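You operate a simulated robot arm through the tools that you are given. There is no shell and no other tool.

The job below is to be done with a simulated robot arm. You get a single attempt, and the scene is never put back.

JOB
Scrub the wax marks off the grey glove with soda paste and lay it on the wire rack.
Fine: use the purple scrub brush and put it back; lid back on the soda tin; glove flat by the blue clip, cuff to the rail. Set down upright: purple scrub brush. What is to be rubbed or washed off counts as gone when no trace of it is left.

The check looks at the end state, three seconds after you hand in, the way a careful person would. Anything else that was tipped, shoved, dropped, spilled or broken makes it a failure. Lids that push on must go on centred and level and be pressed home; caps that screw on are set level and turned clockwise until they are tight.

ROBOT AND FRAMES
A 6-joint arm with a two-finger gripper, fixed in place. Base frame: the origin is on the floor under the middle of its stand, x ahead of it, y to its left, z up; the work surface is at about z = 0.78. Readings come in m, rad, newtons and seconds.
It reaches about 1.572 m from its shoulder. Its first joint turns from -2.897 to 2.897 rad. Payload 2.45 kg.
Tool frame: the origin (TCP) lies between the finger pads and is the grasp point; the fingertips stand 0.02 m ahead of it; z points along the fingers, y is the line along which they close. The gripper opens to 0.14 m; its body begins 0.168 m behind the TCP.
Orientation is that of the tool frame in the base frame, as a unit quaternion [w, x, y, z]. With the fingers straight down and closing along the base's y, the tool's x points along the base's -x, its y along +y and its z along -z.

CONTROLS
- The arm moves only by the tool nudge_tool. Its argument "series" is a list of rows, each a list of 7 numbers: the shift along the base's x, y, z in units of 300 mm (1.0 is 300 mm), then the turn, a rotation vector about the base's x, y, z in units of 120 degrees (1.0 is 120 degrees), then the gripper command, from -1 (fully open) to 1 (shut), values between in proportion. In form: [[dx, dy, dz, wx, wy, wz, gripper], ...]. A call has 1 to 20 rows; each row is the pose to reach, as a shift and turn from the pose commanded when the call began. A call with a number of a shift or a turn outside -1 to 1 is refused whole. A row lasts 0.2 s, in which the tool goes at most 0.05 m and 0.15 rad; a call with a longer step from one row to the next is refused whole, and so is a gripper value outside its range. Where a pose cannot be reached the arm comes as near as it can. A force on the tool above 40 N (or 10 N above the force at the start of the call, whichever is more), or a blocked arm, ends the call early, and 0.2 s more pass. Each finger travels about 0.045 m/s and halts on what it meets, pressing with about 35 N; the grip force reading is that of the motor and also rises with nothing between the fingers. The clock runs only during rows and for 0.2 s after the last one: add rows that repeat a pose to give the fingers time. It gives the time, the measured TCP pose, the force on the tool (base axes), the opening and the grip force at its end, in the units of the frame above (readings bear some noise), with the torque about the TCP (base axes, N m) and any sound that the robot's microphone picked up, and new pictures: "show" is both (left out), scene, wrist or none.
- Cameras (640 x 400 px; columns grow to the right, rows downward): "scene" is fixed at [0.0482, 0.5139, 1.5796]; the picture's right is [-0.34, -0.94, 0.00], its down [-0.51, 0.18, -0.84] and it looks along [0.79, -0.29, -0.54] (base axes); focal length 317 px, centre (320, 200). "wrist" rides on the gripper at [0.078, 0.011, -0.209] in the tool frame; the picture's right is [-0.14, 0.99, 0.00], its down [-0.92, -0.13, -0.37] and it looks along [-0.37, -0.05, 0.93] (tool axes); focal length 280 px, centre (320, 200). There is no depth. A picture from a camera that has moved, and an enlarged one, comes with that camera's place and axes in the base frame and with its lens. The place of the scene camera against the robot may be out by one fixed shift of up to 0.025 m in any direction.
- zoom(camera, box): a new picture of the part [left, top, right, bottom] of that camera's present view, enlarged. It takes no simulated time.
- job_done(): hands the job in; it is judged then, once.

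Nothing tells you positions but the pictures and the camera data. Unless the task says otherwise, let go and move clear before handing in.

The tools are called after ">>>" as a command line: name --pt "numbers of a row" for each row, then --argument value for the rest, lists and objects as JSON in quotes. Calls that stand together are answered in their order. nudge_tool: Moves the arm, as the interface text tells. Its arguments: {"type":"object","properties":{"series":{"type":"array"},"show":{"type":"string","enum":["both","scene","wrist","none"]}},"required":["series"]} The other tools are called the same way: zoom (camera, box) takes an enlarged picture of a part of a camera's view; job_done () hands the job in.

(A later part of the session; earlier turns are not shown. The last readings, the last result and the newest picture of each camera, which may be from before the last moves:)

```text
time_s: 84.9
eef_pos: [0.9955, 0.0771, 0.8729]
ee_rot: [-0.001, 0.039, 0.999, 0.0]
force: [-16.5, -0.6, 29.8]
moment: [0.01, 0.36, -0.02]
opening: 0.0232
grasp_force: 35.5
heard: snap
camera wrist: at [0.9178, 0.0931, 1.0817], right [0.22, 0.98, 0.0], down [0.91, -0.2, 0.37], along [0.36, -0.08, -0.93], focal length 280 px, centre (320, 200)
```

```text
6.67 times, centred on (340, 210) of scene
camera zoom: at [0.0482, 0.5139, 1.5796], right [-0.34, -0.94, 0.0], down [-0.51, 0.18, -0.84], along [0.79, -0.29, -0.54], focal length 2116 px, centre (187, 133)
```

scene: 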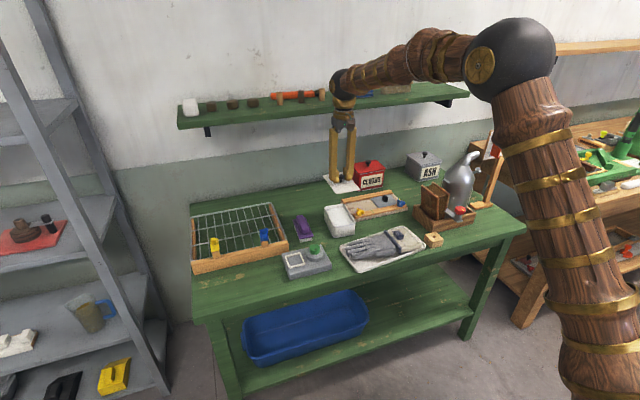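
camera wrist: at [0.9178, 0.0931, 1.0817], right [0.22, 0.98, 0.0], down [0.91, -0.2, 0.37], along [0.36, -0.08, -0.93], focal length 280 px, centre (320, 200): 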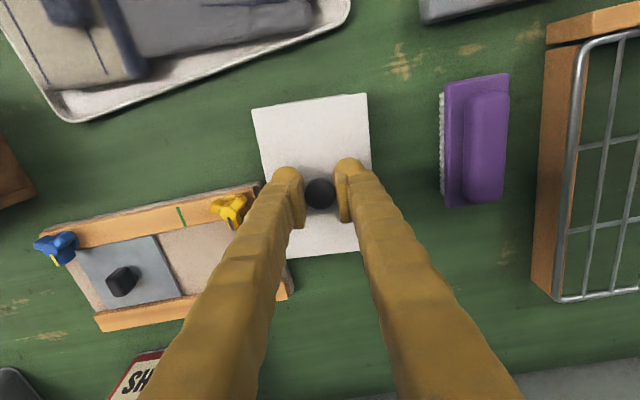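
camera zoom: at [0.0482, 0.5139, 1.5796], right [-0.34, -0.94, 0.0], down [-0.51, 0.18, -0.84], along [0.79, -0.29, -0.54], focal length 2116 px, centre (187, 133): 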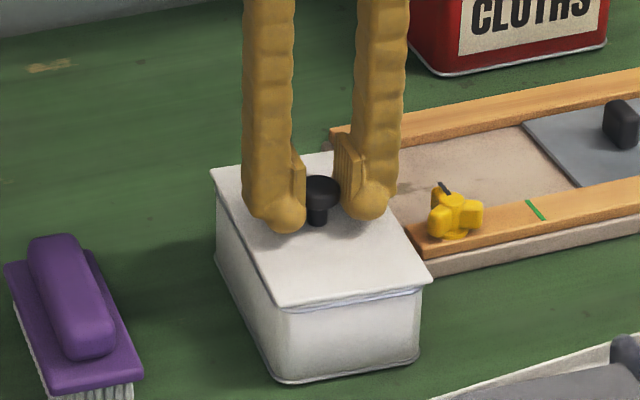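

A snap was heard as the lid went down. I'll ease the sideways load and press a little more to be sure it's home.

>>> nudge_tool --pt "-0.005 0 0 0 0 0 1" --pt "-0.005 0 -0.003 0 0 0 1" --pt "-0.005 0 -0.003 0 0 0 1" --show "none"

```text
time_s: 85.7
eef_pos: [0.9952, 0.0763, 0.8731]
ee_rot: [0.0, 0.04, 0.999, 0.0]
force: [-4.0, -2.0, 7.1]
moment: [-0.07, 0.04, 0.01]
opening: 0.0233
grasp_force: 35.2
stopped in row 3: the force on the tool passed its limit at 45 N (the readings are from after the stop); the commanded pose is now the measured one
```

>>> nudge_tool --pt "0 0 0 0 0 0 0.7" --pt "0 0 0 0 0 0 0.4" --pt "0 0 0 0 0 0 0.2" --pt "0 0 0 0 0 0 0.2" --pt "0 0 0.06 0 0 0 0.2" --pt "0 0 0.18 0 0 0 0.2" --pt "0 0 0.3 0 0 0 0.2" --pt "0 0 0.42 0 0 0 0.2" --show "both"

>>> zoom --camera "scene" --box '[310, 180, 370, 240]'

>>> zoom --camera "wrist" --box '[256, 80, 384, 240]'

```text
time_s: 87.5
eef_pos: [0.9909, 0.0755, 0.9976]
ee_rot: [0.0, 0.039, 0.999, 0.0]
force: [0.2, -0.9, -1.0]
moment: [0.02, 0.05, 0.01]
opening: 0.0561
grasp_force: 0.0
camera wrist: at [0.9138, 0.091, 1.2072], right [0.22, 0.98, 0.0], down [0.91, -0.2, 0.37], along [0.36, -0.08, -0.93], focal length 280 px, centre (320, 200)
```

scene: 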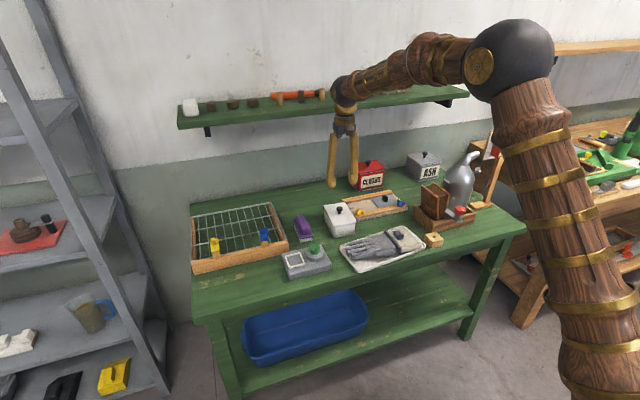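
wrist: 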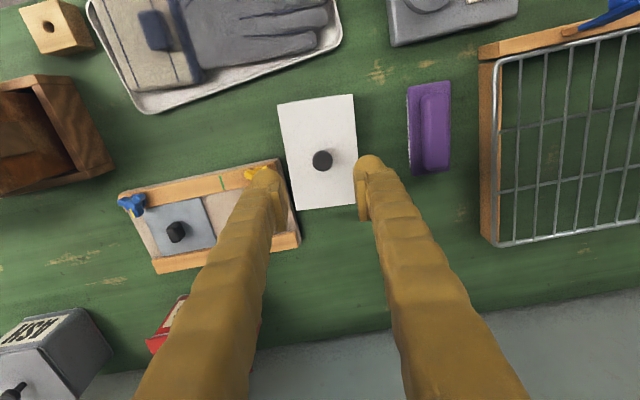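

```text
6.67 times, centred on (340, 210) of scene
camera zoom: at [0.0482, 0.5139, 1.5796], right [-0.34, -0.94, 0.0], down [-0.51, 0.18, -0.84], along [0.79, -0.29, -0.54], focal length 2116 px, centre (187, 133)
```

zoom: 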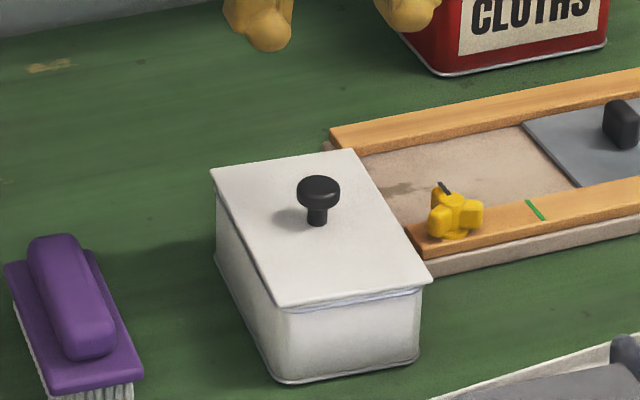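

```text
2.50 times, centred on (320, 160) of wrist
camera zoom: at [0.9138, 0.091, 1.2072], right [0.22, 0.98, 0.0], down [0.91, -0.2, 0.37], along [0.36, -0.08, -0.93], focal length 701 px, centre (320, 300)
```

zoom: 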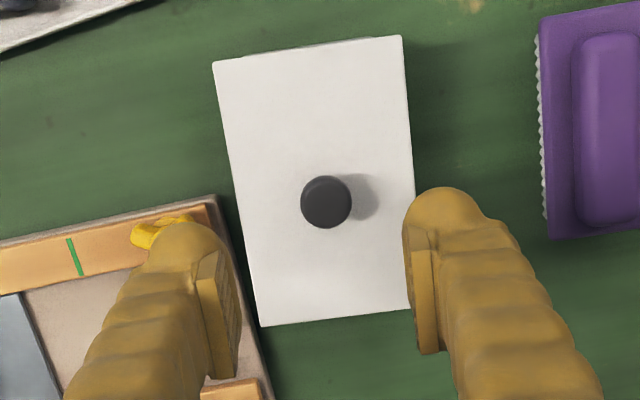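

>>> zoom --camera "scene" --box '[320, 200, 360, 240]'

>>> zoom --camera "wrist" --box '[80, 0, 360, 130]'

```text
10.00 times, centred on (340, 220) of scene
camera zoom: at [0.0482, 0.5139, 1.5796], right [-0.34, -0.94, 0.0], down [-0.51, 0.18, -0.84], along [0.79, -0.29, -0.54], focal length 3174 px, centre (120, 0)
```

zoom: 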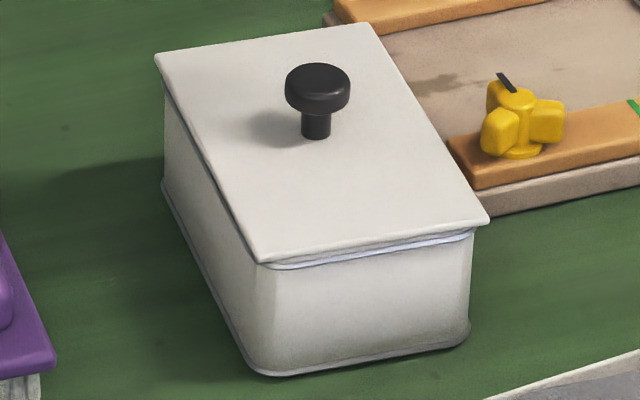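

```text
2.29 times, centred on (220, 65) of wrist
camera zoom: at [0.9138, 0.091, 1.2072], right [0.22, 0.98, 0.0], down [0.91, -0.2, 0.37], along [0.36, -0.08, -0.93], focal length 641 px, centre (549, 509)
```

zoom: 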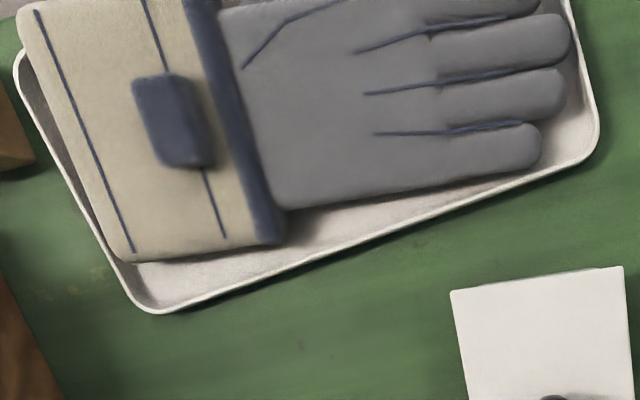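

The lid is seated level and centred. Now to the glove: I'll move above the cuff's navy block to measure it.

>>> nudge_tool --pt "-0.1 -0.08 0 0 0 0.01 0" --pt "-0.21 -0.17 0 0 0 0.02 0" --pt "-0.32 -0.26 0 0 0 0.038 0" --pt "-0.42 -0.35 0 0 0 0.038 0" --pt "-0.53 -0.44 0 0 0 0.038 0" --pt "-0.633 -0.52 0 0 0 0.038 0" --pt "-0.633 -0.52 0 0 0 0.038 0" --show "both"

>>> zoom --camera "wrist" --box '[220, 60, 476, 220]'

>>> zoom --camera "scene" --box '[340, 210, 450, 280]'

```text
time_s: 89.1
eef_pos: [0.8019, -0.0823, 0.9982]
ee_rot: [0.0, 0.001, 1.0, 0.001]
force: [0.5, -0.1, 0.5]
moment: [-0.04, -0.03, 0.0]
opening: 0.07
grasp_force: 0.1
camera wrist: at [0.7239, -0.0712, 1.208], right [0.14, 0.99, 0.0], down [0.92, -0.13, 0.37], along [0.37, -0.05, -0.93], focal length 280 px, centre (320, 200)
```

scene: 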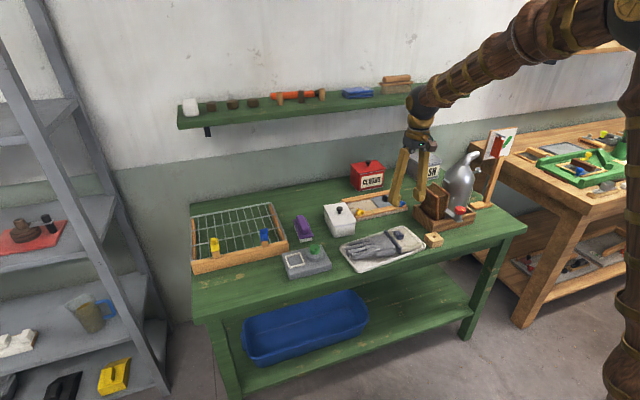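
wrist: 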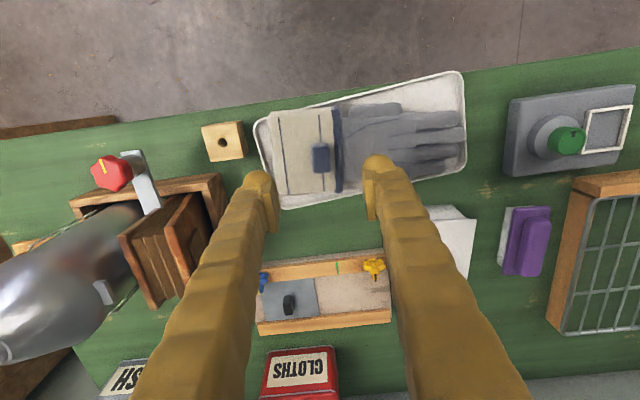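

```text
2.50 times, centred on (348, 140) of wrist
camera zoom: at [0.7239, -0.0712, 1.208], right [0.14, 0.99, 0.0], down [0.92, -0.13, 0.37], along [0.37, -0.05, -0.93], focal length 701 px, centre (250, 350)
```

zoom: 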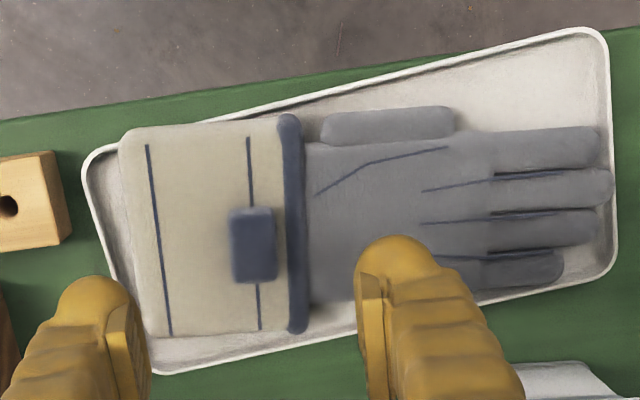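

```text
5.71 times, centred on (395, 245) of scene
camera zoom: at [0.0482, 0.5139, 1.5796], right [-0.34, -0.94, 0.0], down [-0.51, 0.18, -0.84], along [0.79, -0.29, -0.54], focal length 1814 px, centre (-109, -57)
```

zoom: 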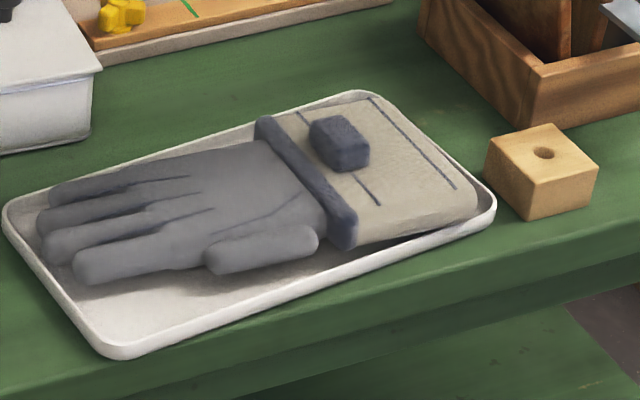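

The glove's fingers point along +y (about 86°) and the navy block's top is near (0.811, −0.0815, 0.833). I'll turn the tool so the fingers close across the glove (along x), which lets me set it down later with a −87° turn.

>>> nudge_tool --pt "0.006 0 0 0 0 0.0714 0" --pt "0.012 0 0 0 0 0.1428 0" --pt "0.018 0 0 0 0 0.2142 0" --pt "0.024 0 0 0 0 0.2856 0" --pt "0.031 0 0 0 0 0.357 0" --pt "0.031 0 0 0 0 0.4284 0" --pt "0.031 0 0 0 0 0.4998 0" --pt "0.031 0 0 0 0 0.5712 0" --pt "0.031 0 0 0 0 0.6426 0" --pt "0.031 0 0 0 0 0.714 0" --pt "0.031 0 0 0 0 0.714 0" --show "both"

>>> zoom --camera "wrist" --box '[240, 80, 400, 230]'

```text
time_s: 91.5
eef_pos: [0.813, -0.0798, 0.9976]
ee_rot: [0.0, -0.681, 0.732, 0.0]
force: [0.3, 0.5, -0.6]
moment: [0.01, -0.01, 0.01]
opening: 0.0699
grasp_force: 0.0
camera wrist: at [0.7971, -0.1568, 1.207], right [-0.98, 0.21, 0.0], down [0.2, 0.91, 0.37], along [0.08, 0.36, -0.93], focal length 280 px, centre (320, 200)
```

scene: 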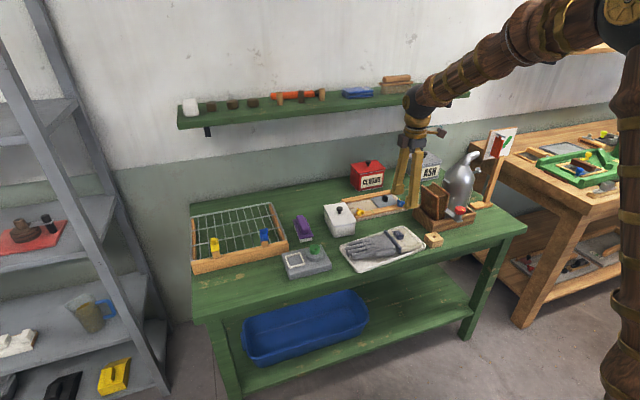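
wrist: 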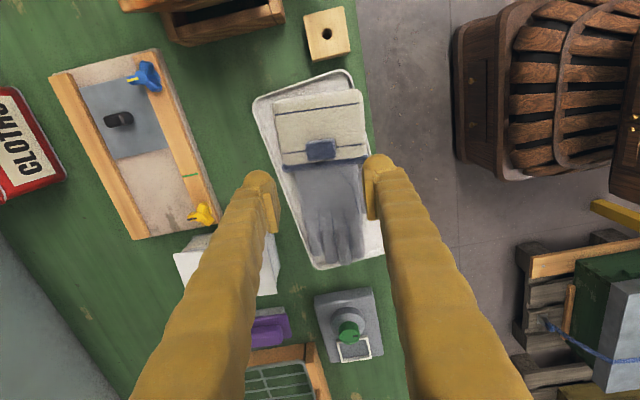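

```text
2.67 times, centred on (320, 155) of wrist
camera zoom: at [0.7971, -0.1568, 1.207], right [-0.98, 0.21, 0.0], down [0.2, 0.91, 0.37], along [0.08, 0.36, -0.93], focal length 748 px, centre (320, 320)
```

zoom: 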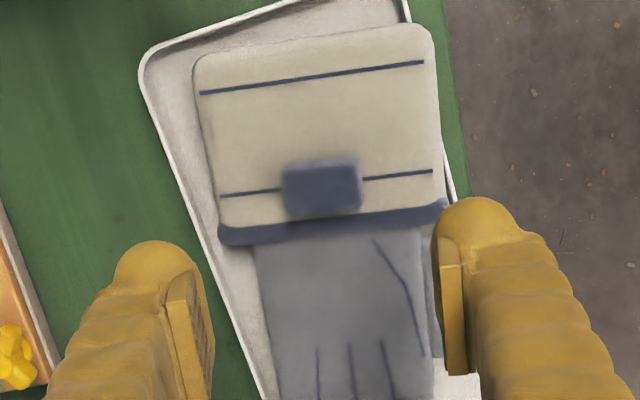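

Closing axis is aligned with the block; it's about 1–2 mm off centre, which I'll correct while descending.

>>> nudge_tool --pt "-0.003 -0.005 -0.12 0 0 0 0" --pt "-0.003 -0.005 -0.26 0 0 0 0" --pt "-0.003 -0.005 -0.4 0 0 0 0" --pt "-0.003 -0.005 -0.47 0 0 0 0" --pt "-0.003 -0.005 -0.5 0 0 0 0" --pt "-0.003 -0.005 -0.5 0 0 0 0" --show "wrist"

>>> zoom --camera "wrist" --box '[240, 100, 400, 270]'

>>> zoom --camera "scene" --box '[350, 200, 450, 280]'

```text
time_s: 92.9
eef_pos: [0.8136, -0.0811, 0.8469]
ee_rot: [0.0, -0.68, 0.733, 0.0]
force: [0.3, -0.4, -0.1]
moment: [-0.01, -0.01, 0.01]
opening: 0.0702
grasp_force: 0.0
camera wrist: at [0.7967, -0.1587, 1.0561], right [-0.98, 0.21, 0.0], down [0.2, 0.91, 0.37], along [0.08, 0.36, -0.93], focal length 280 px, centre (320, 200)
```

wrist: 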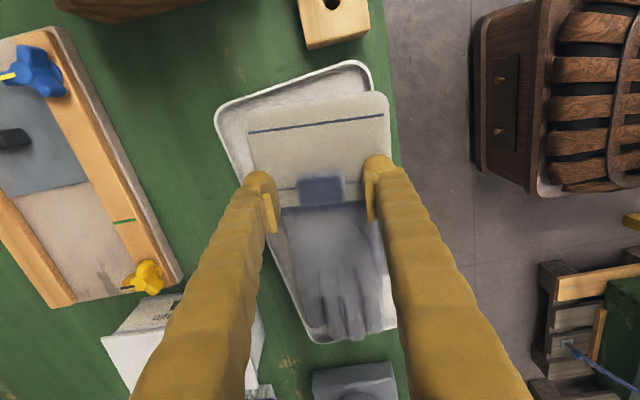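

```text
2.35 times, centred on (320, 185) of wrist
camera zoom: at [0.7967, -0.1587, 1.0561], right [-0.98, 0.21, 0.0], down [0.2, 0.91, 0.37], along [0.08, 0.36, -0.93], focal length 660 px, centre (320, 235)
```

zoom: 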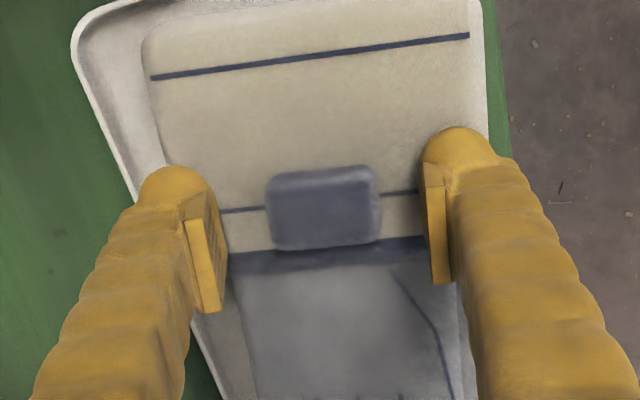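

```text
5.00 times, centred on (400, 240) of scene
camera zoom: at [0.0482, 0.5139, 1.5796], right [-0.34, -0.94, 0.0], down [-0.51, 0.18, -0.84], along [0.79, -0.29, -0.54], focal length 1587 px, centre (-80, 0)
```

zoom: 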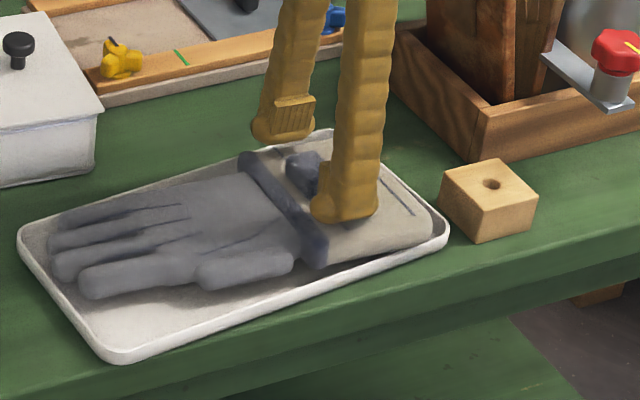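

>>> nudge_tool --pt "0 0 -0.01 0 0 0 0" --pt "0 0 -0.02 0 0 0 0" --pt "0 0 -0.028 0 0 0 0" --pt "0 0 -0.028 0 0 0 0" --show "wrist"

>>> zoom --camera "scene" --box '[370, 210, 440, 260]'

```text
time_s: 93.7
eef_pos: [0.8143, -0.0811, 0.8425]
ee_rot: [0.001, -0.68, 0.733, -0.001]
force: [-1.9, 2.9, 15.3]
moment: [-0.03, 0.79, -0.14]
opening: 0.0729
grasp_force: 2.0
stopped in row 3: the force on the tool passed its limit at 48 N (the readings are from after the stop); the commanded pose is now the measured one
camera wrist: at [0.7967, -0.1591, 1.0519], right [-0.98, 0.21, 0.0], down [0.2, 0.91, 0.37], along [0.08, 0.36, -0.93], focal length 280 px, centre (320, 200)
```

wrist: 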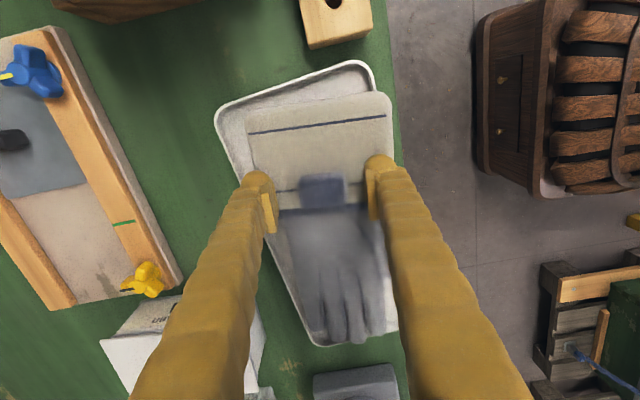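

```text
8.00 times, centred on (405, 235) of scene
camera zoom: at [0.0482, 0.5139, 1.5796], right [-0.34, -0.94, 0.0], down [-0.51, 0.18, -0.84], along [0.79, -0.29, -0.54], focal length 2540 px, centre (-360, -80)
```

zoom: 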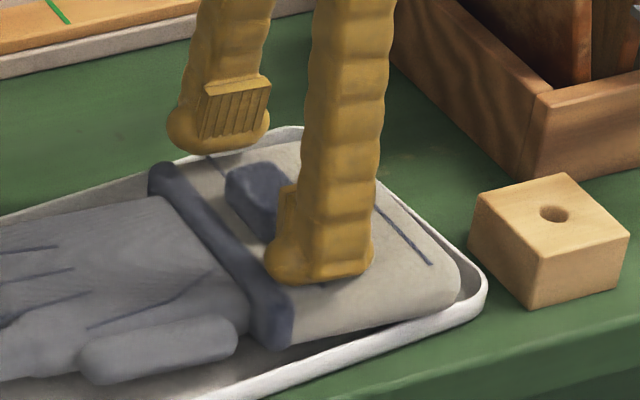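

The finger tips reached the cuff surface, so I'm at grasp depth. I'll back off 2 mm and close on the block.

>>> nudge_tool --pt "0 0 0.007 0 0 0 0" --pt "0 0 0.007 0 0 0 0.4" --pt "0 0 0.007 0 0 0 0.8" --pt "0 0 0.007 0 0 0 1" --pt "0 0 0.007 0 0 0 1" --pt "0 0 0.007 0 0 0 1" --show "wrist"

>>> zoom --camera "scene" --box '[350, 200, 450, 280]'

>>> zoom --camera "wrist" --box '[240, 100, 400, 270]'

```text
time_s: 95.1
eef_pos: [0.8146, -0.0817, 0.8437]
ee_rot: [0.001, -0.68, 0.733, -0.001]
force: [-1.0, 0.7, -0.5]
moment: [0.07, 0.05, 0.33]
opening: 0.0391
grasp_force: 35.1
camera wrist: at [0.7969, -0.1587, 1.0537], right [-0.98, 0.21, 0.0], down [0.2, 0.91, 0.37], along [0.08, 0.36, -0.93], focal length 280 px, centre (320, 200)
```

wrist: 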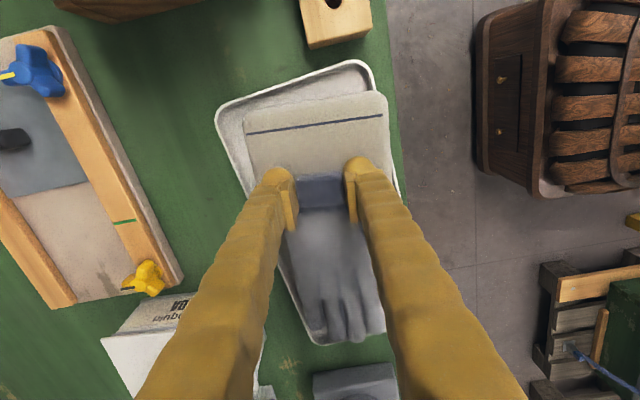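

```text
5.00 times, centred on (400, 240) of scene
camera zoom: at [0.0482, 0.5139, 1.5796], right [-0.34, -0.94, 0.0], down [-0.51, 0.18, -0.84], along [0.79, -0.29, -0.54], focal length 1587 px, centre (-80, 0)
```

zoom: 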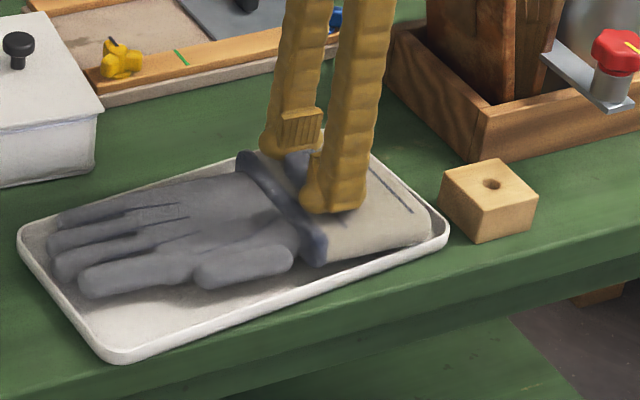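

```text
2.35 times, centred on (320, 185) of wrist
camera zoom: at [0.7969, -0.1587, 1.0537], right [-0.98, 0.21, 0.0], down [0.2, 0.91, 0.37], along [0.08, 0.36, -0.93], focal length 660 px, centre (320, 235)
```

zoom: 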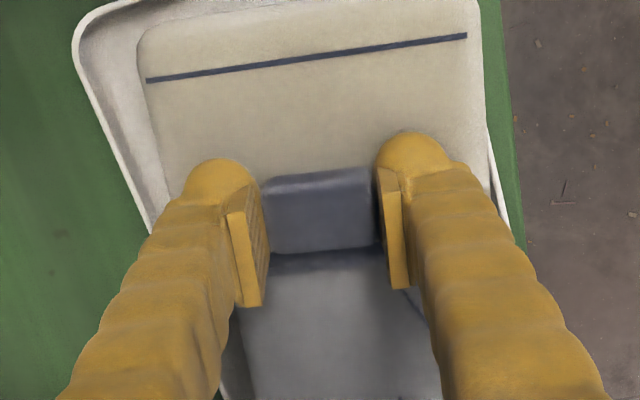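

Block gripped at 0.039. Lifting slowly while watching the tray.

>>> nudge_tool --pt "0 0 0.02 0 0 0 1" --pt "0 0 0.05 0 0 0 1" --pt "0 0 0.09 0 0 0 1" --pt "0 0 0.14 0 0 0 1" --pt "0 0 0.2 0 0 0 1" --show "both"

>>> zoom --camera "scene" --box '[340, 190, 450, 280]'

```text
time_s: 96.3
eef_pos: [0.8136, -0.08, 0.9034]
ee_rot: [0.002, -0.68, 0.733, -0.001]
force: [0.0, -0.2, -1.3]
moment: [-0.03, -0.02, -0.02]
opening: 0.039
grasp_force: 34.6
camera wrist: at [0.7969, -0.1584, 1.1126], right [-0.98, 0.21, 0.0], down [0.2, 0.91, 0.37], along [0.08, 0.36, -0.93], focal length 280 px, centre (320, 200)
```

scene: 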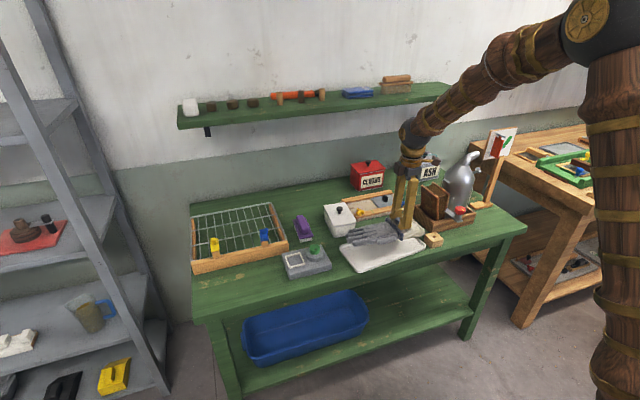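
wrist: 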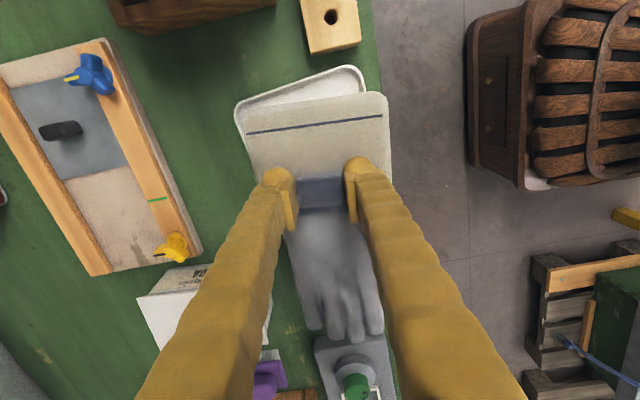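

```text
4.44 times, centred on (395, 235) of scene
camera zoom: at [0.0482, 0.5139, 1.5796], right [-0.34, -0.94, 0.0], down [-0.51, 0.18, -0.84], along [0.79, -0.29, -0.54], focal length 1411 px, centre (-13, 44)
```

zoom: 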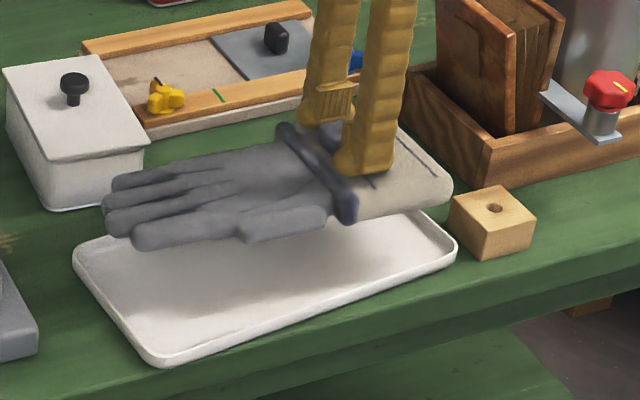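

The glove hangs level in the grip and the tray stayed put. I'll raise it, turn it −87° so the fingers point to the back, and carry it over the rack.

>>> nudge_tool --pt "0 0 0.13 0 0 0 1" --pt "0 0 0.26 0 0 0 1" --pt "0 0 0.39 0 0 0 1" --pt "0 0 0.52 0 0 0 1" --pt "0.027 0.064 0.52 0 0 -0.0662 1" --pt "0.055 0.127 0.52 0 0 -0.1324 1" --pt "0.082 0.191 0.52 0 0 -0.1986 1" --pt "0.109 0.255 0.52 0 0 -0.2648 1" --pt "0.136 0.318 0.52 0 0 -0.331 1" --pt "0.164 0.382 0.52 0 0 -0.3972 1" --pt "0.191 0.445 0.52 0 0 -0.4634 1" --pt "0.218 0.509 0.52 0 0 -0.5296 1" --pt "0.245 0.573 0.52 0 0 -0.5958 1" --pt "0.273 0.636 0.52 0 0 -0.662 1" --pt "0.3 0.7 0.52 0 0 -0.7283 1" --show "both"

```text
time_s: 99.5
eef_pos: [0.9036, 0.1278, 1.0583]
ee_rot: [0.0, 0.016, 1.0, -0.001]
force: [-0.4, -0.3, -0.7]
moment: [-0.01, 0.04, -0.01]
opening: 0.0386
grasp_force: 35.3
camera wrist: at [0.8266, 0.1407, 1.2678], right [0.17, 0.99, 0.0], down [0.92, -0.16, 0.37], along [0.36, -0.07, -0.93], focal length 280 px, centre (320, 200)
```

scene: 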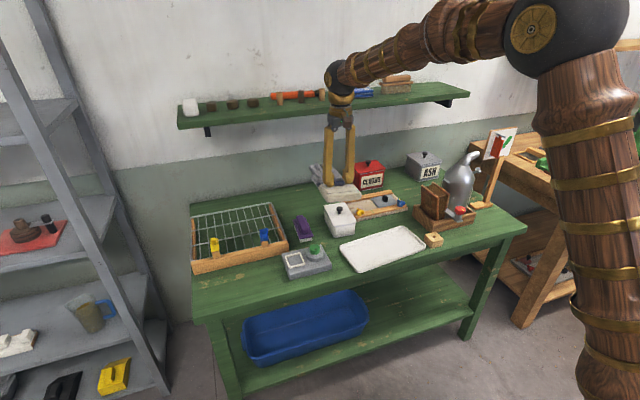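
wrist: 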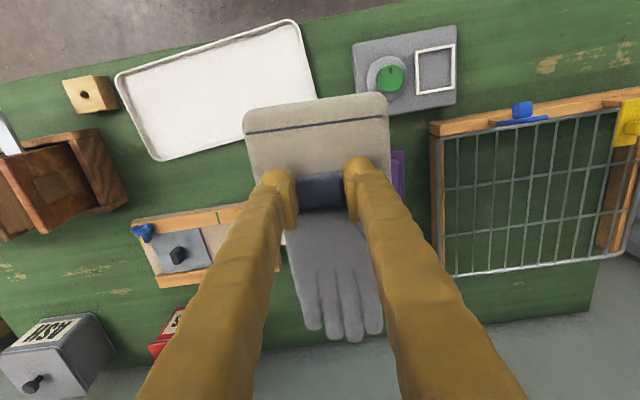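

>>> zoom --camera "wrist" --box '[400, 80, 640, 280]'

>>> nudge_tool --pt "0.051 0.124 0 0 0 0 1" --pt "0.102 0.249 0 0 0 0 1" --pt "0.153 0.373 0 0 0 0 1" --pt "0.204 0.498 0 0 0 0 1" --pt "0.255 0.622 0 0 0 0 1" --pt "0.305 0.747 0 0 0 0 1" --pt "0.356 0.871 0 0 0 0 1" --pt "0.356 0.871 0 0 0 0 1" --show "both"

>>> zoom --camera "scene" --box '[180, 150, 340, 280]'

>>> zoom --camera "wrist" --box '[200, 40, 440, 240]'

```text
2.00 times, centred on (520, 180) of wrist
camera zoom: at [0.8266, 0.1407, 1.2678], right [0.17, 0.99, 0.0], down [0.92, -0.16, 0.37], along [0.36, -0.07, -0.93], focal length 561 px, centre (-80, 240)
```

zoom: 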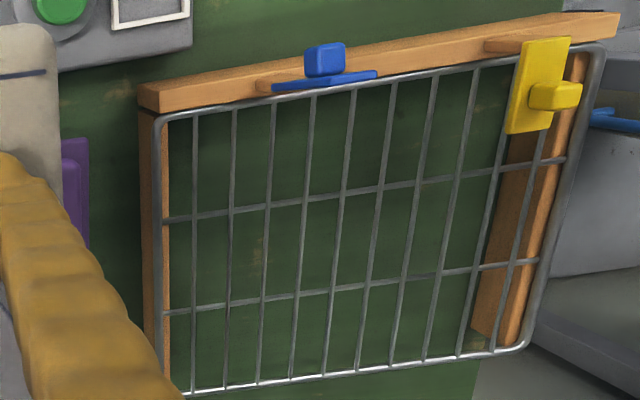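

```text
time_s: 101.3
eef_pos: [1.0116, 0.3894, 1.0605]
ee_rot: [0.001, 0.014, 1.0, -0.001]
force: [0.0, 0.2, -0.9]
moment: [0.01, 0.04, 0.0]
opening: 0.0387
grasp_force: 35.1
camera wrist: at [0.9345, 0.4027, 1.2702], right [0.17, 0.99, 0.0], down [0.92, -0.15, 0.37], along [0.36, -0.07, -0.93], focal length 280 px, centre (320, 200)
```

scene: 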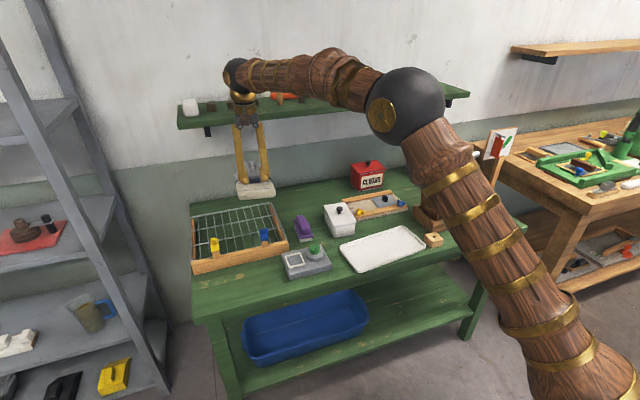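
wrist: 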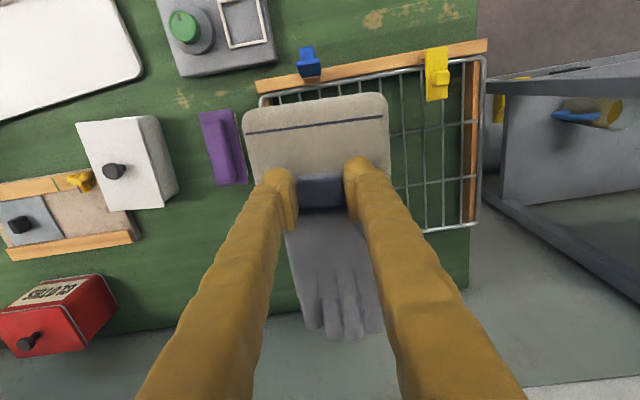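

```text
3.08 times, centred on (260, 215) of scene
camera zoom: at [0.0482, 0.5139, 1.5796], right [-0.34, -0.94, 0.0], down [-0.51, 0.18, -0.84], along [0.79, -0.29, -0.54], focal length 977 px, centre (505, 154)
```

zoom: 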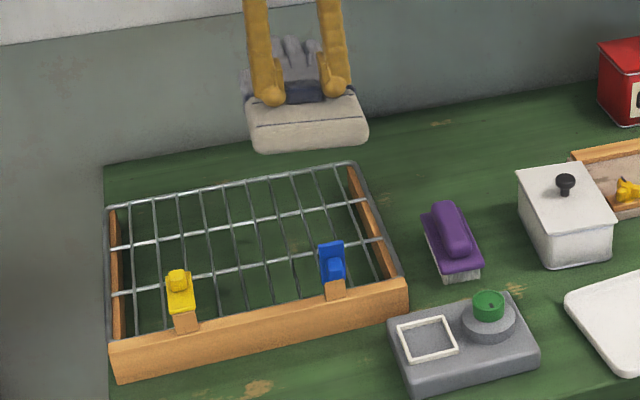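

```text
2.00 times, centred on (320, 140) of wrist
camera zoom: at [0.9345, 0.4027, 1.2702], right [0.17, 0.99, 0.0], down [0.92, -0.15, 0.37], along [0.36, -0.07, -0.93], focal length 561 px, centre (320, 320)
```

zoom: 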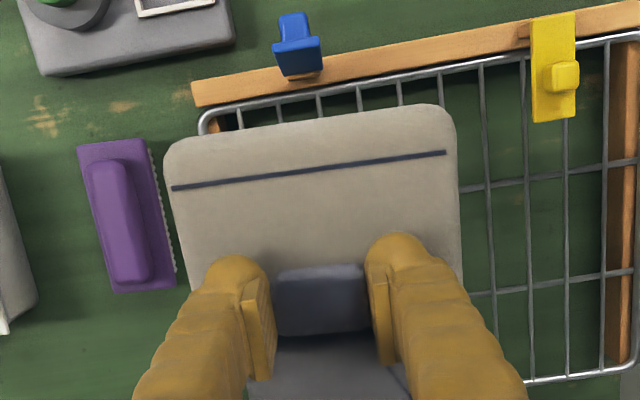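

The cuff edge projects to x≈0.945, y 0.338–0.453, right behind the rail and centred on the blue clip (y≈0.39). Lowering toward the wires.

>>> nudge_tool --pt "0 0 -0.12 0 0 0 1" --pt "0 0 -0.24 0 0 0 1" --pt "0 0 -0.36 0 0 0 1" --pt "0 0 -0.46 0 0 0 1" --pt "0 0 -0.52 0 0 0 1" --pt "0 0 -0.52 0 0 0 1" --show "both"

>>> zoom --camera "scene" --box '[190, 170, 310, 270]'

>>> zoom --camera "wrist" --box '[200, 40, 440, 240]'

```text
time_s: 102.7
eef_pos: [1.0089, 0.3906, 0.9038]
ee_rot: [0.0, 0.015, 1.0, -0.002]
force: [0.0, -0.6, -0.9]
moment: [-0.01, 0.05, -0.03]
opening: 0.0387
grasp_force: 35.0
camera wrist: at [0.9313, 0.4032, 1.1134], right [0.17, 0.99, 0.0], down [0.92, -0.15, 0.37], along [0.36, -0.06, -0.93], focal length 280 px, centre (320, 200)
```

scene: 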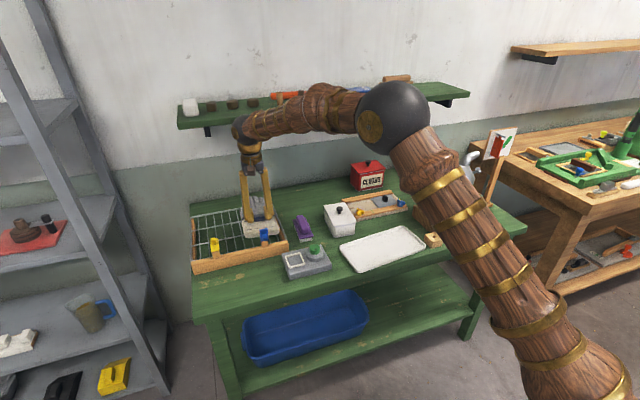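
wrist: 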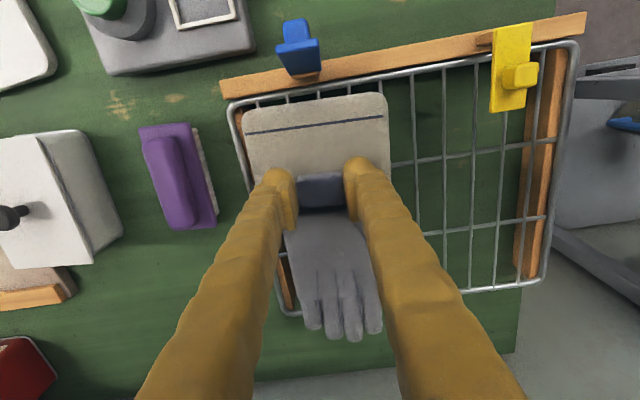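

```text
4.00 times, centred on (250, 220) of scene
camera zoom: at [0.0482, 0.5139, 1.5796], right [-0.34, -0.94, 0.0], down [-0.51, 0.18, -0.84], along [0.79, -0.29, -0.54], focal length 1270 px, centre (600, 120)
```

zoom: 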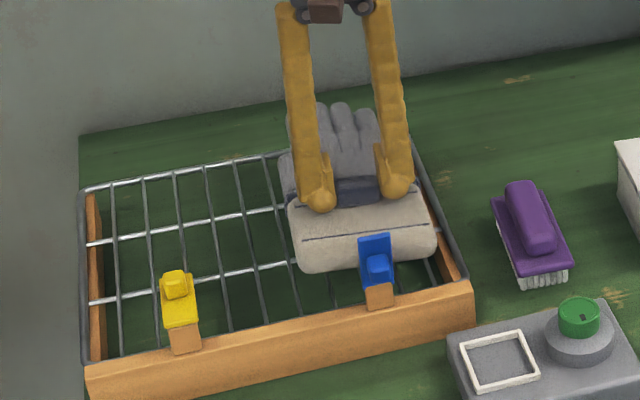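

```text
2.00 times, centred on (320, 140) of wrist
camera zoom: at [0.9313, 0.4032, 1.1134], right [0.17, 0.99, 0.0], down [0.92, -0.15, 0.37], along [0.36, -0.06, -0.93], focal length 561 px, centre (320, 320)
```

zoom: 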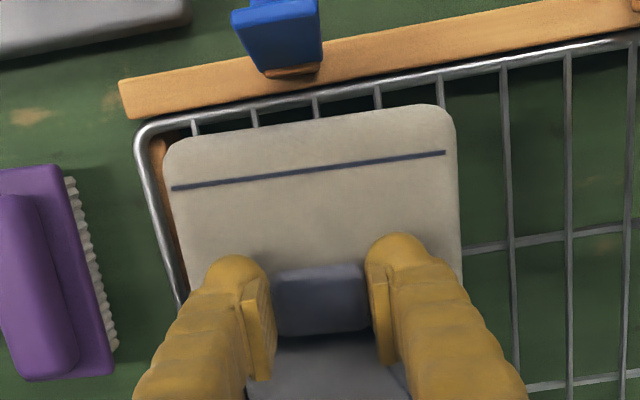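

>>> nudge_tool --pt "-0.006 0 -0.02 0 0 0.01 1" --pt "-0.013 -0.006 -0.04 0 0 0.019 1" --pt "-0.013 -0.006 -0.055 0 0 0.019 1" --pt "-0.013 -0.006 -0.055 0 0 0.019 1" --show "wrist"

>>> zoom --camera "scene" --box '[190, 170, 310, 270]'

>>> zoom --camera "wrist" --box '[200, 40, 440, 240]'

```text
time_s: 103.7
eef_pos: [1.0055, 0.3868, 0.8862]
ee_rot: [0.0, -0.004, 1.0, -0.003]
force: [-0.1, -0.1, -0.5]
moment: [0.01, 0.05, 0.0]
opening: 0.0388
grasp_force: 34.7
camera wrist: at [0.9275, 0.3974, 1.0958], right [0.13, 0.99, 0.0], down [0.92, -0.12, 0.37], along [0.37, -0.05, -0.93], focal length 280 px, centre (320, 200)
```

wrist: 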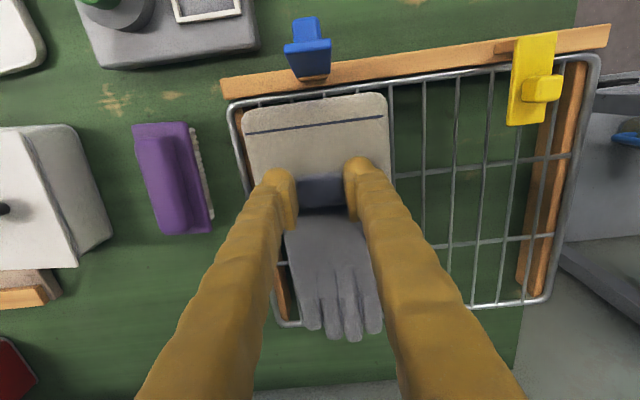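

```text
4.00 times, centred on (250, 220) of scene
camera zoom: at [0.0482, 0.5139, 1.5796], right [-0.34, -0.94, 0.0], down [-0.51, 0.18, -0.84], along [0.79, -0.29, -0.54], focal length 1270 px, centre (600, 120)
```

zoom: 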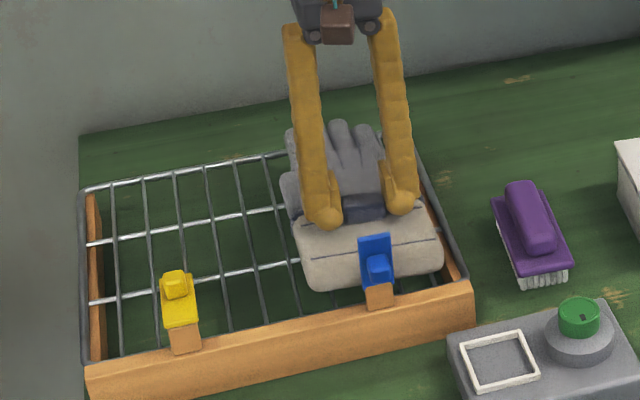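

```text
2.00 times, centred on (320, 140) of wrist
camera zoom: at [0.9275, 0.3974, 1.0958], right [0.13, 0.99, 0.0], down [0.92, -0.12, 0.37], along [0.37, -0.05, -0.93], focal length 561 px, centre (320, 320)
```

zoom: 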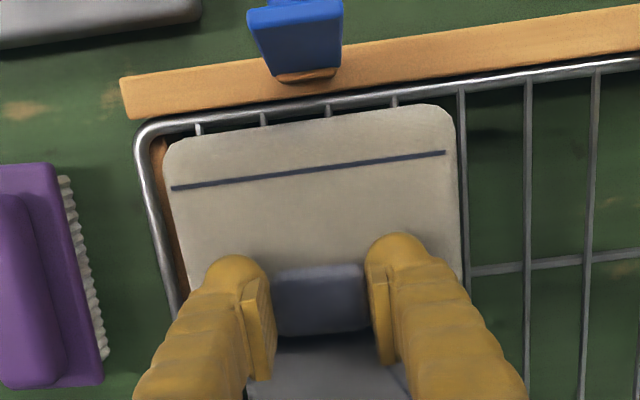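

>>> nudge_tool --pt "0 0 -0.007 0 0 0 1" --pt "0 0 -0.014 0 0 0 1" --pt "0 0 -0.021 0 0 0 1" --show "none"

```text
time_s: 104.5
eef_pos: [1.0054, 0.3882, 0.8824]
ee_rot: [0.0, -0.005, 1.0, -0.001]
force: [-1.2, 3.3, 12.3]
moment: [-0.57, -0.28, -0.02]
opening: 0.0387
grasp_force: 35.2
```

The −y edge of the cuff touches the wires first (the glove was tilted a little in the tray). I'll roll it slightly level.

>>> nudge_tool --pt "0 0 0.003 -0.01 0 0 1" --pt "0 0 0.003 -0.02 0 0 1" --pt "0 0 0 -0.02 0 0 1" --show "none"

>>> zoom --camera "scene" --box '[230, 190, 310, 260]'

```text
time_s: 105.3
eef_pos: [1.0074, 0.3876, 0.8807]
ee_rot: [-0.001, -0.005, 1.0, -0.023]
force: [-0.3, 0.4, -1.3]
moment: [-0.01, 0.07, -0.04]
opening: 0.0388
grasp_force: 34.6
```

```text
5.71 times, centred on (270, 225) of scene
camera zoom: at [0.0482, 0.5139, 1.5796], right [-0.34, -0.94, 0.0], down [-0.51, 0.18, -0.84], along [0.79, -0.29, -0.54], focal length 1814 px, centre (606, 57)
```

zoom: 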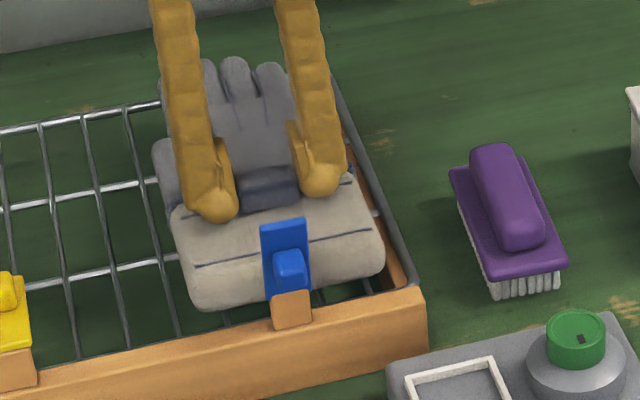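

>>> nudge_tool --pt "0 0 -0.005 0 0 0 1" --pt "0 0 -0.01 0 0 0 1" --show "none"

```text
time_s: 105.9
eef_pos: [1.0089, 0.3884, 0.8787]
ee_rot: [0.0, -0.006, 1.0, -0.024]
force: [-5.7, -3.0, 16.8]
moment: [-0.02, -0.15, -0.06]
opening: 0.0389
grasp_force: 34.8
```

Contact is balanced now with the cuff resting on the wires. Releasing and lifting clear.

>>> nudge_tool --pt "0 0 0.002 0 0 0 0.8" --pt "0 0 0.002 0 0 0 0.4" --pt "0 0 0.002 0 0 0 0.1" --pt "0 0 0.002 0 0 0 0" --pt "0 0 0.002 0 0 0 0" --pt "0 0 0.04 0 0 0 0" --pt "0 0 0.12 0 0 0 0" --pt "0 0 0.26 0 0 0 0" --pt "0 0 0.4 0 0 0 0" --pt "0 0 0.54 0 0 0 0" --show "both"

>>> zoom --camera "scene" --box '[190, 180, 310, 280]'

>>> zoom --camera "wrist" --box '[200, 40, 440, 240]'

```text
time_s: 108.1
eef_pos: [1.0069, 0.389, 1.0387]
ee_rot: [-0.001, -0.005, 1.0, -0.023]
force: [-0.5, -0.1, 0.0]
moment: [0.02, 0.01, 0.01]
opening: 0.0699
grasp_force: 0.1
camera wrist: at [0.9286, 0.4072, 1.2486], right [0.13, 0.99, -0.05], down [0.92, -0.1, 0.37], along [0.36, -0.09, -0.93], focal length 280 px, centre (320, 200)
```

scene: 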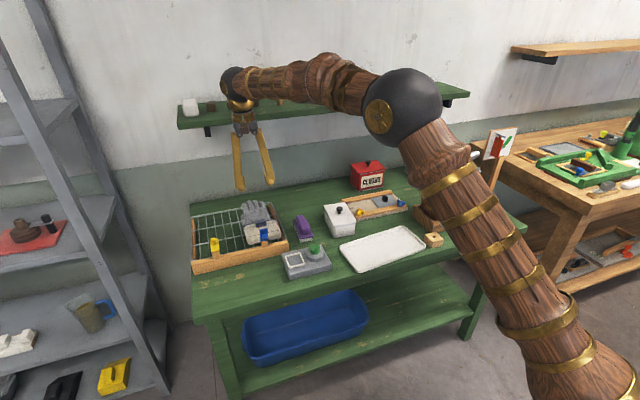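
wrist: 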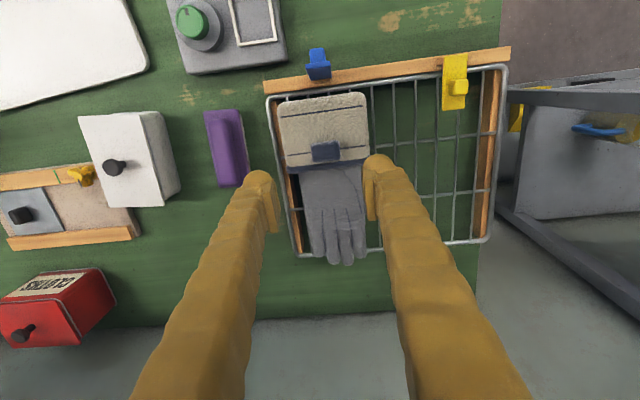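

```text
4.00 times, centred on (250, 230) of scene
camera zoom: at [0.0482, 0.5139, 1.5796], right [-0.34, -0.94, 0.0], down [-0.51, 0.18, -0.84], along [0.79, -0.29, -0.54], focal length 1270 px, centre (600, 80)
```

zoom: 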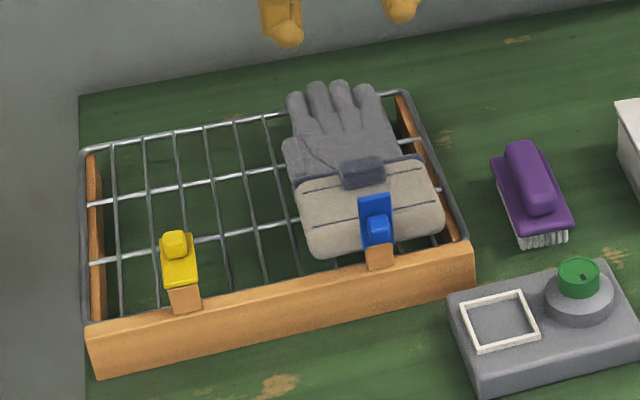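

```text
2.00 times, centred on (320, 140) of wrist
camera zoom: at [0.9286, 0.4072, 1.2486], right [0.13, 0.99, -0.05], down [0.92, -0.1, 0.37], along [0.36, -0.09, -0.93], focal length 561 px, centre (320, 320)
```

zoom: 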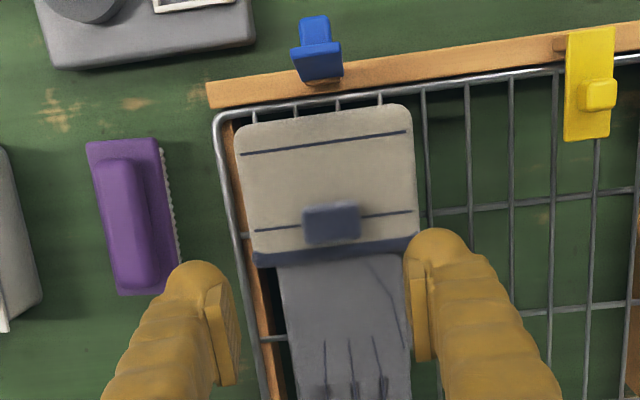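

The glove lies flat on the wires, cuff at the rail, beside the blue clip. I'll inspect the tin, brush and everything else before finishing.

>>> zoom --camera "wrist" --box '[60, 90, 260, 220]'

>>> zoom --camera "scene" --box '[300, 180, 460, 280]'

>>> zoom --camera "scene" --box '[225, 190, 297, 250]'

>>> zoom --camera "wrist" --box '[250, 40, 400, 280]'

```text
3.08 times, centred on (160, 155) of wrist
camera zoom: at [0.9286, 0.4072, 1.2486], right [0.13, 0.99, -0.05], down [0.92, -0.1, 0.37], along [0.36, -0.09, -0.93], focal length 863 px, centre (812, 338)
```

zoom: 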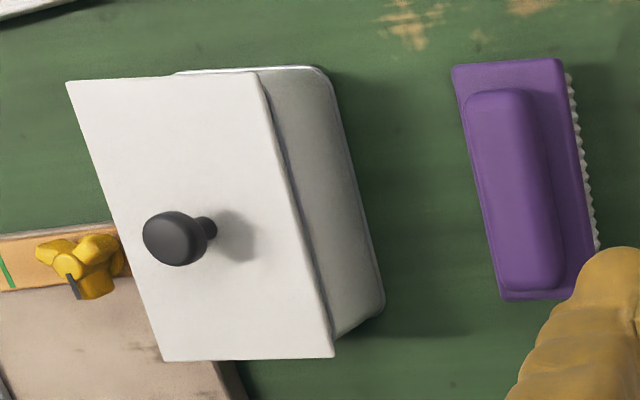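

```text
4.00 times, centred on (380, 230) of scene
camera zoom: at [0.0482, 0.5139, 1.5796], right [-0.34, -0.94, 0.0], down [-0.51, 0.18, -0.84], along [0.79, -0.29, -0.54], focal length 1270 px, centre (80, 80)
```

zoom: 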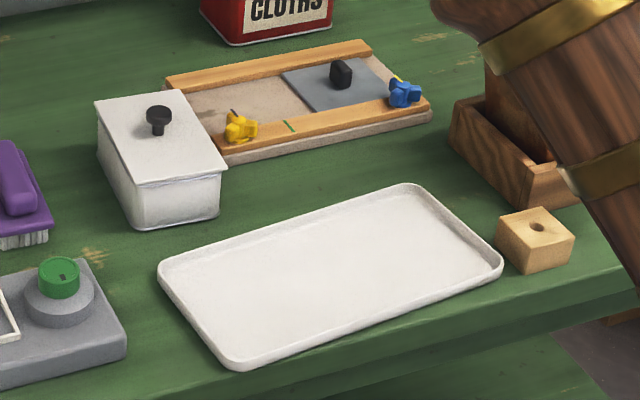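

```text
6.67 times, centred on (261, 220) of scene
camera zoom: at [0.0482, 0.5139, 1.5796], right [-0.34, -0.94, 0.0], down [-0.51, 0.18, -0.84], along [0.79, -0.29, -0.54], focal length 2116 px, centre (713, 67)
```

zoom: 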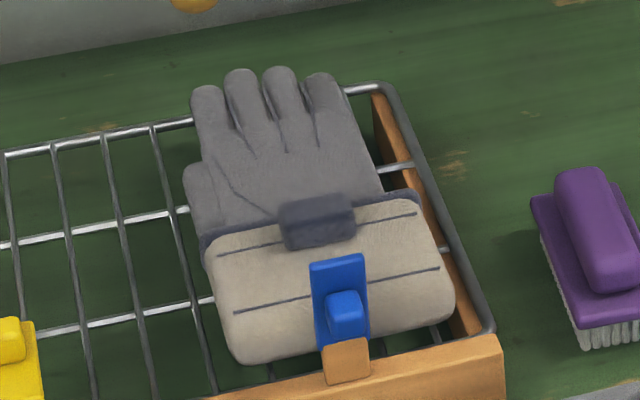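

```text
1.67 times, centred on (325, 160) of wrist
camera zoom: at [0.9286, 0.4072, 1.2486], right [0.13, 0.99, -0.05], down [0.92, -0.1, 0.37], along [0.36, -0.09, -0.93], focal length 467 px, centre (312, 267)
```

zoom: 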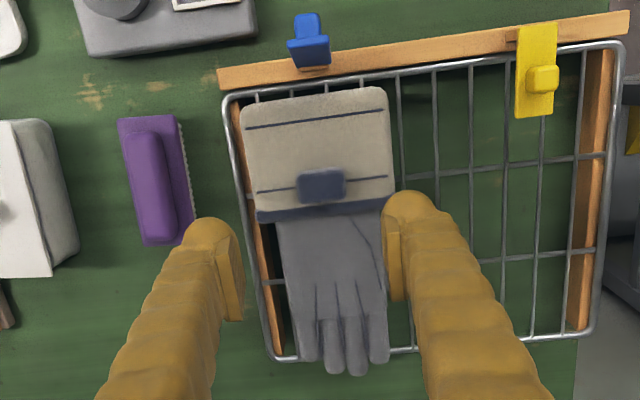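

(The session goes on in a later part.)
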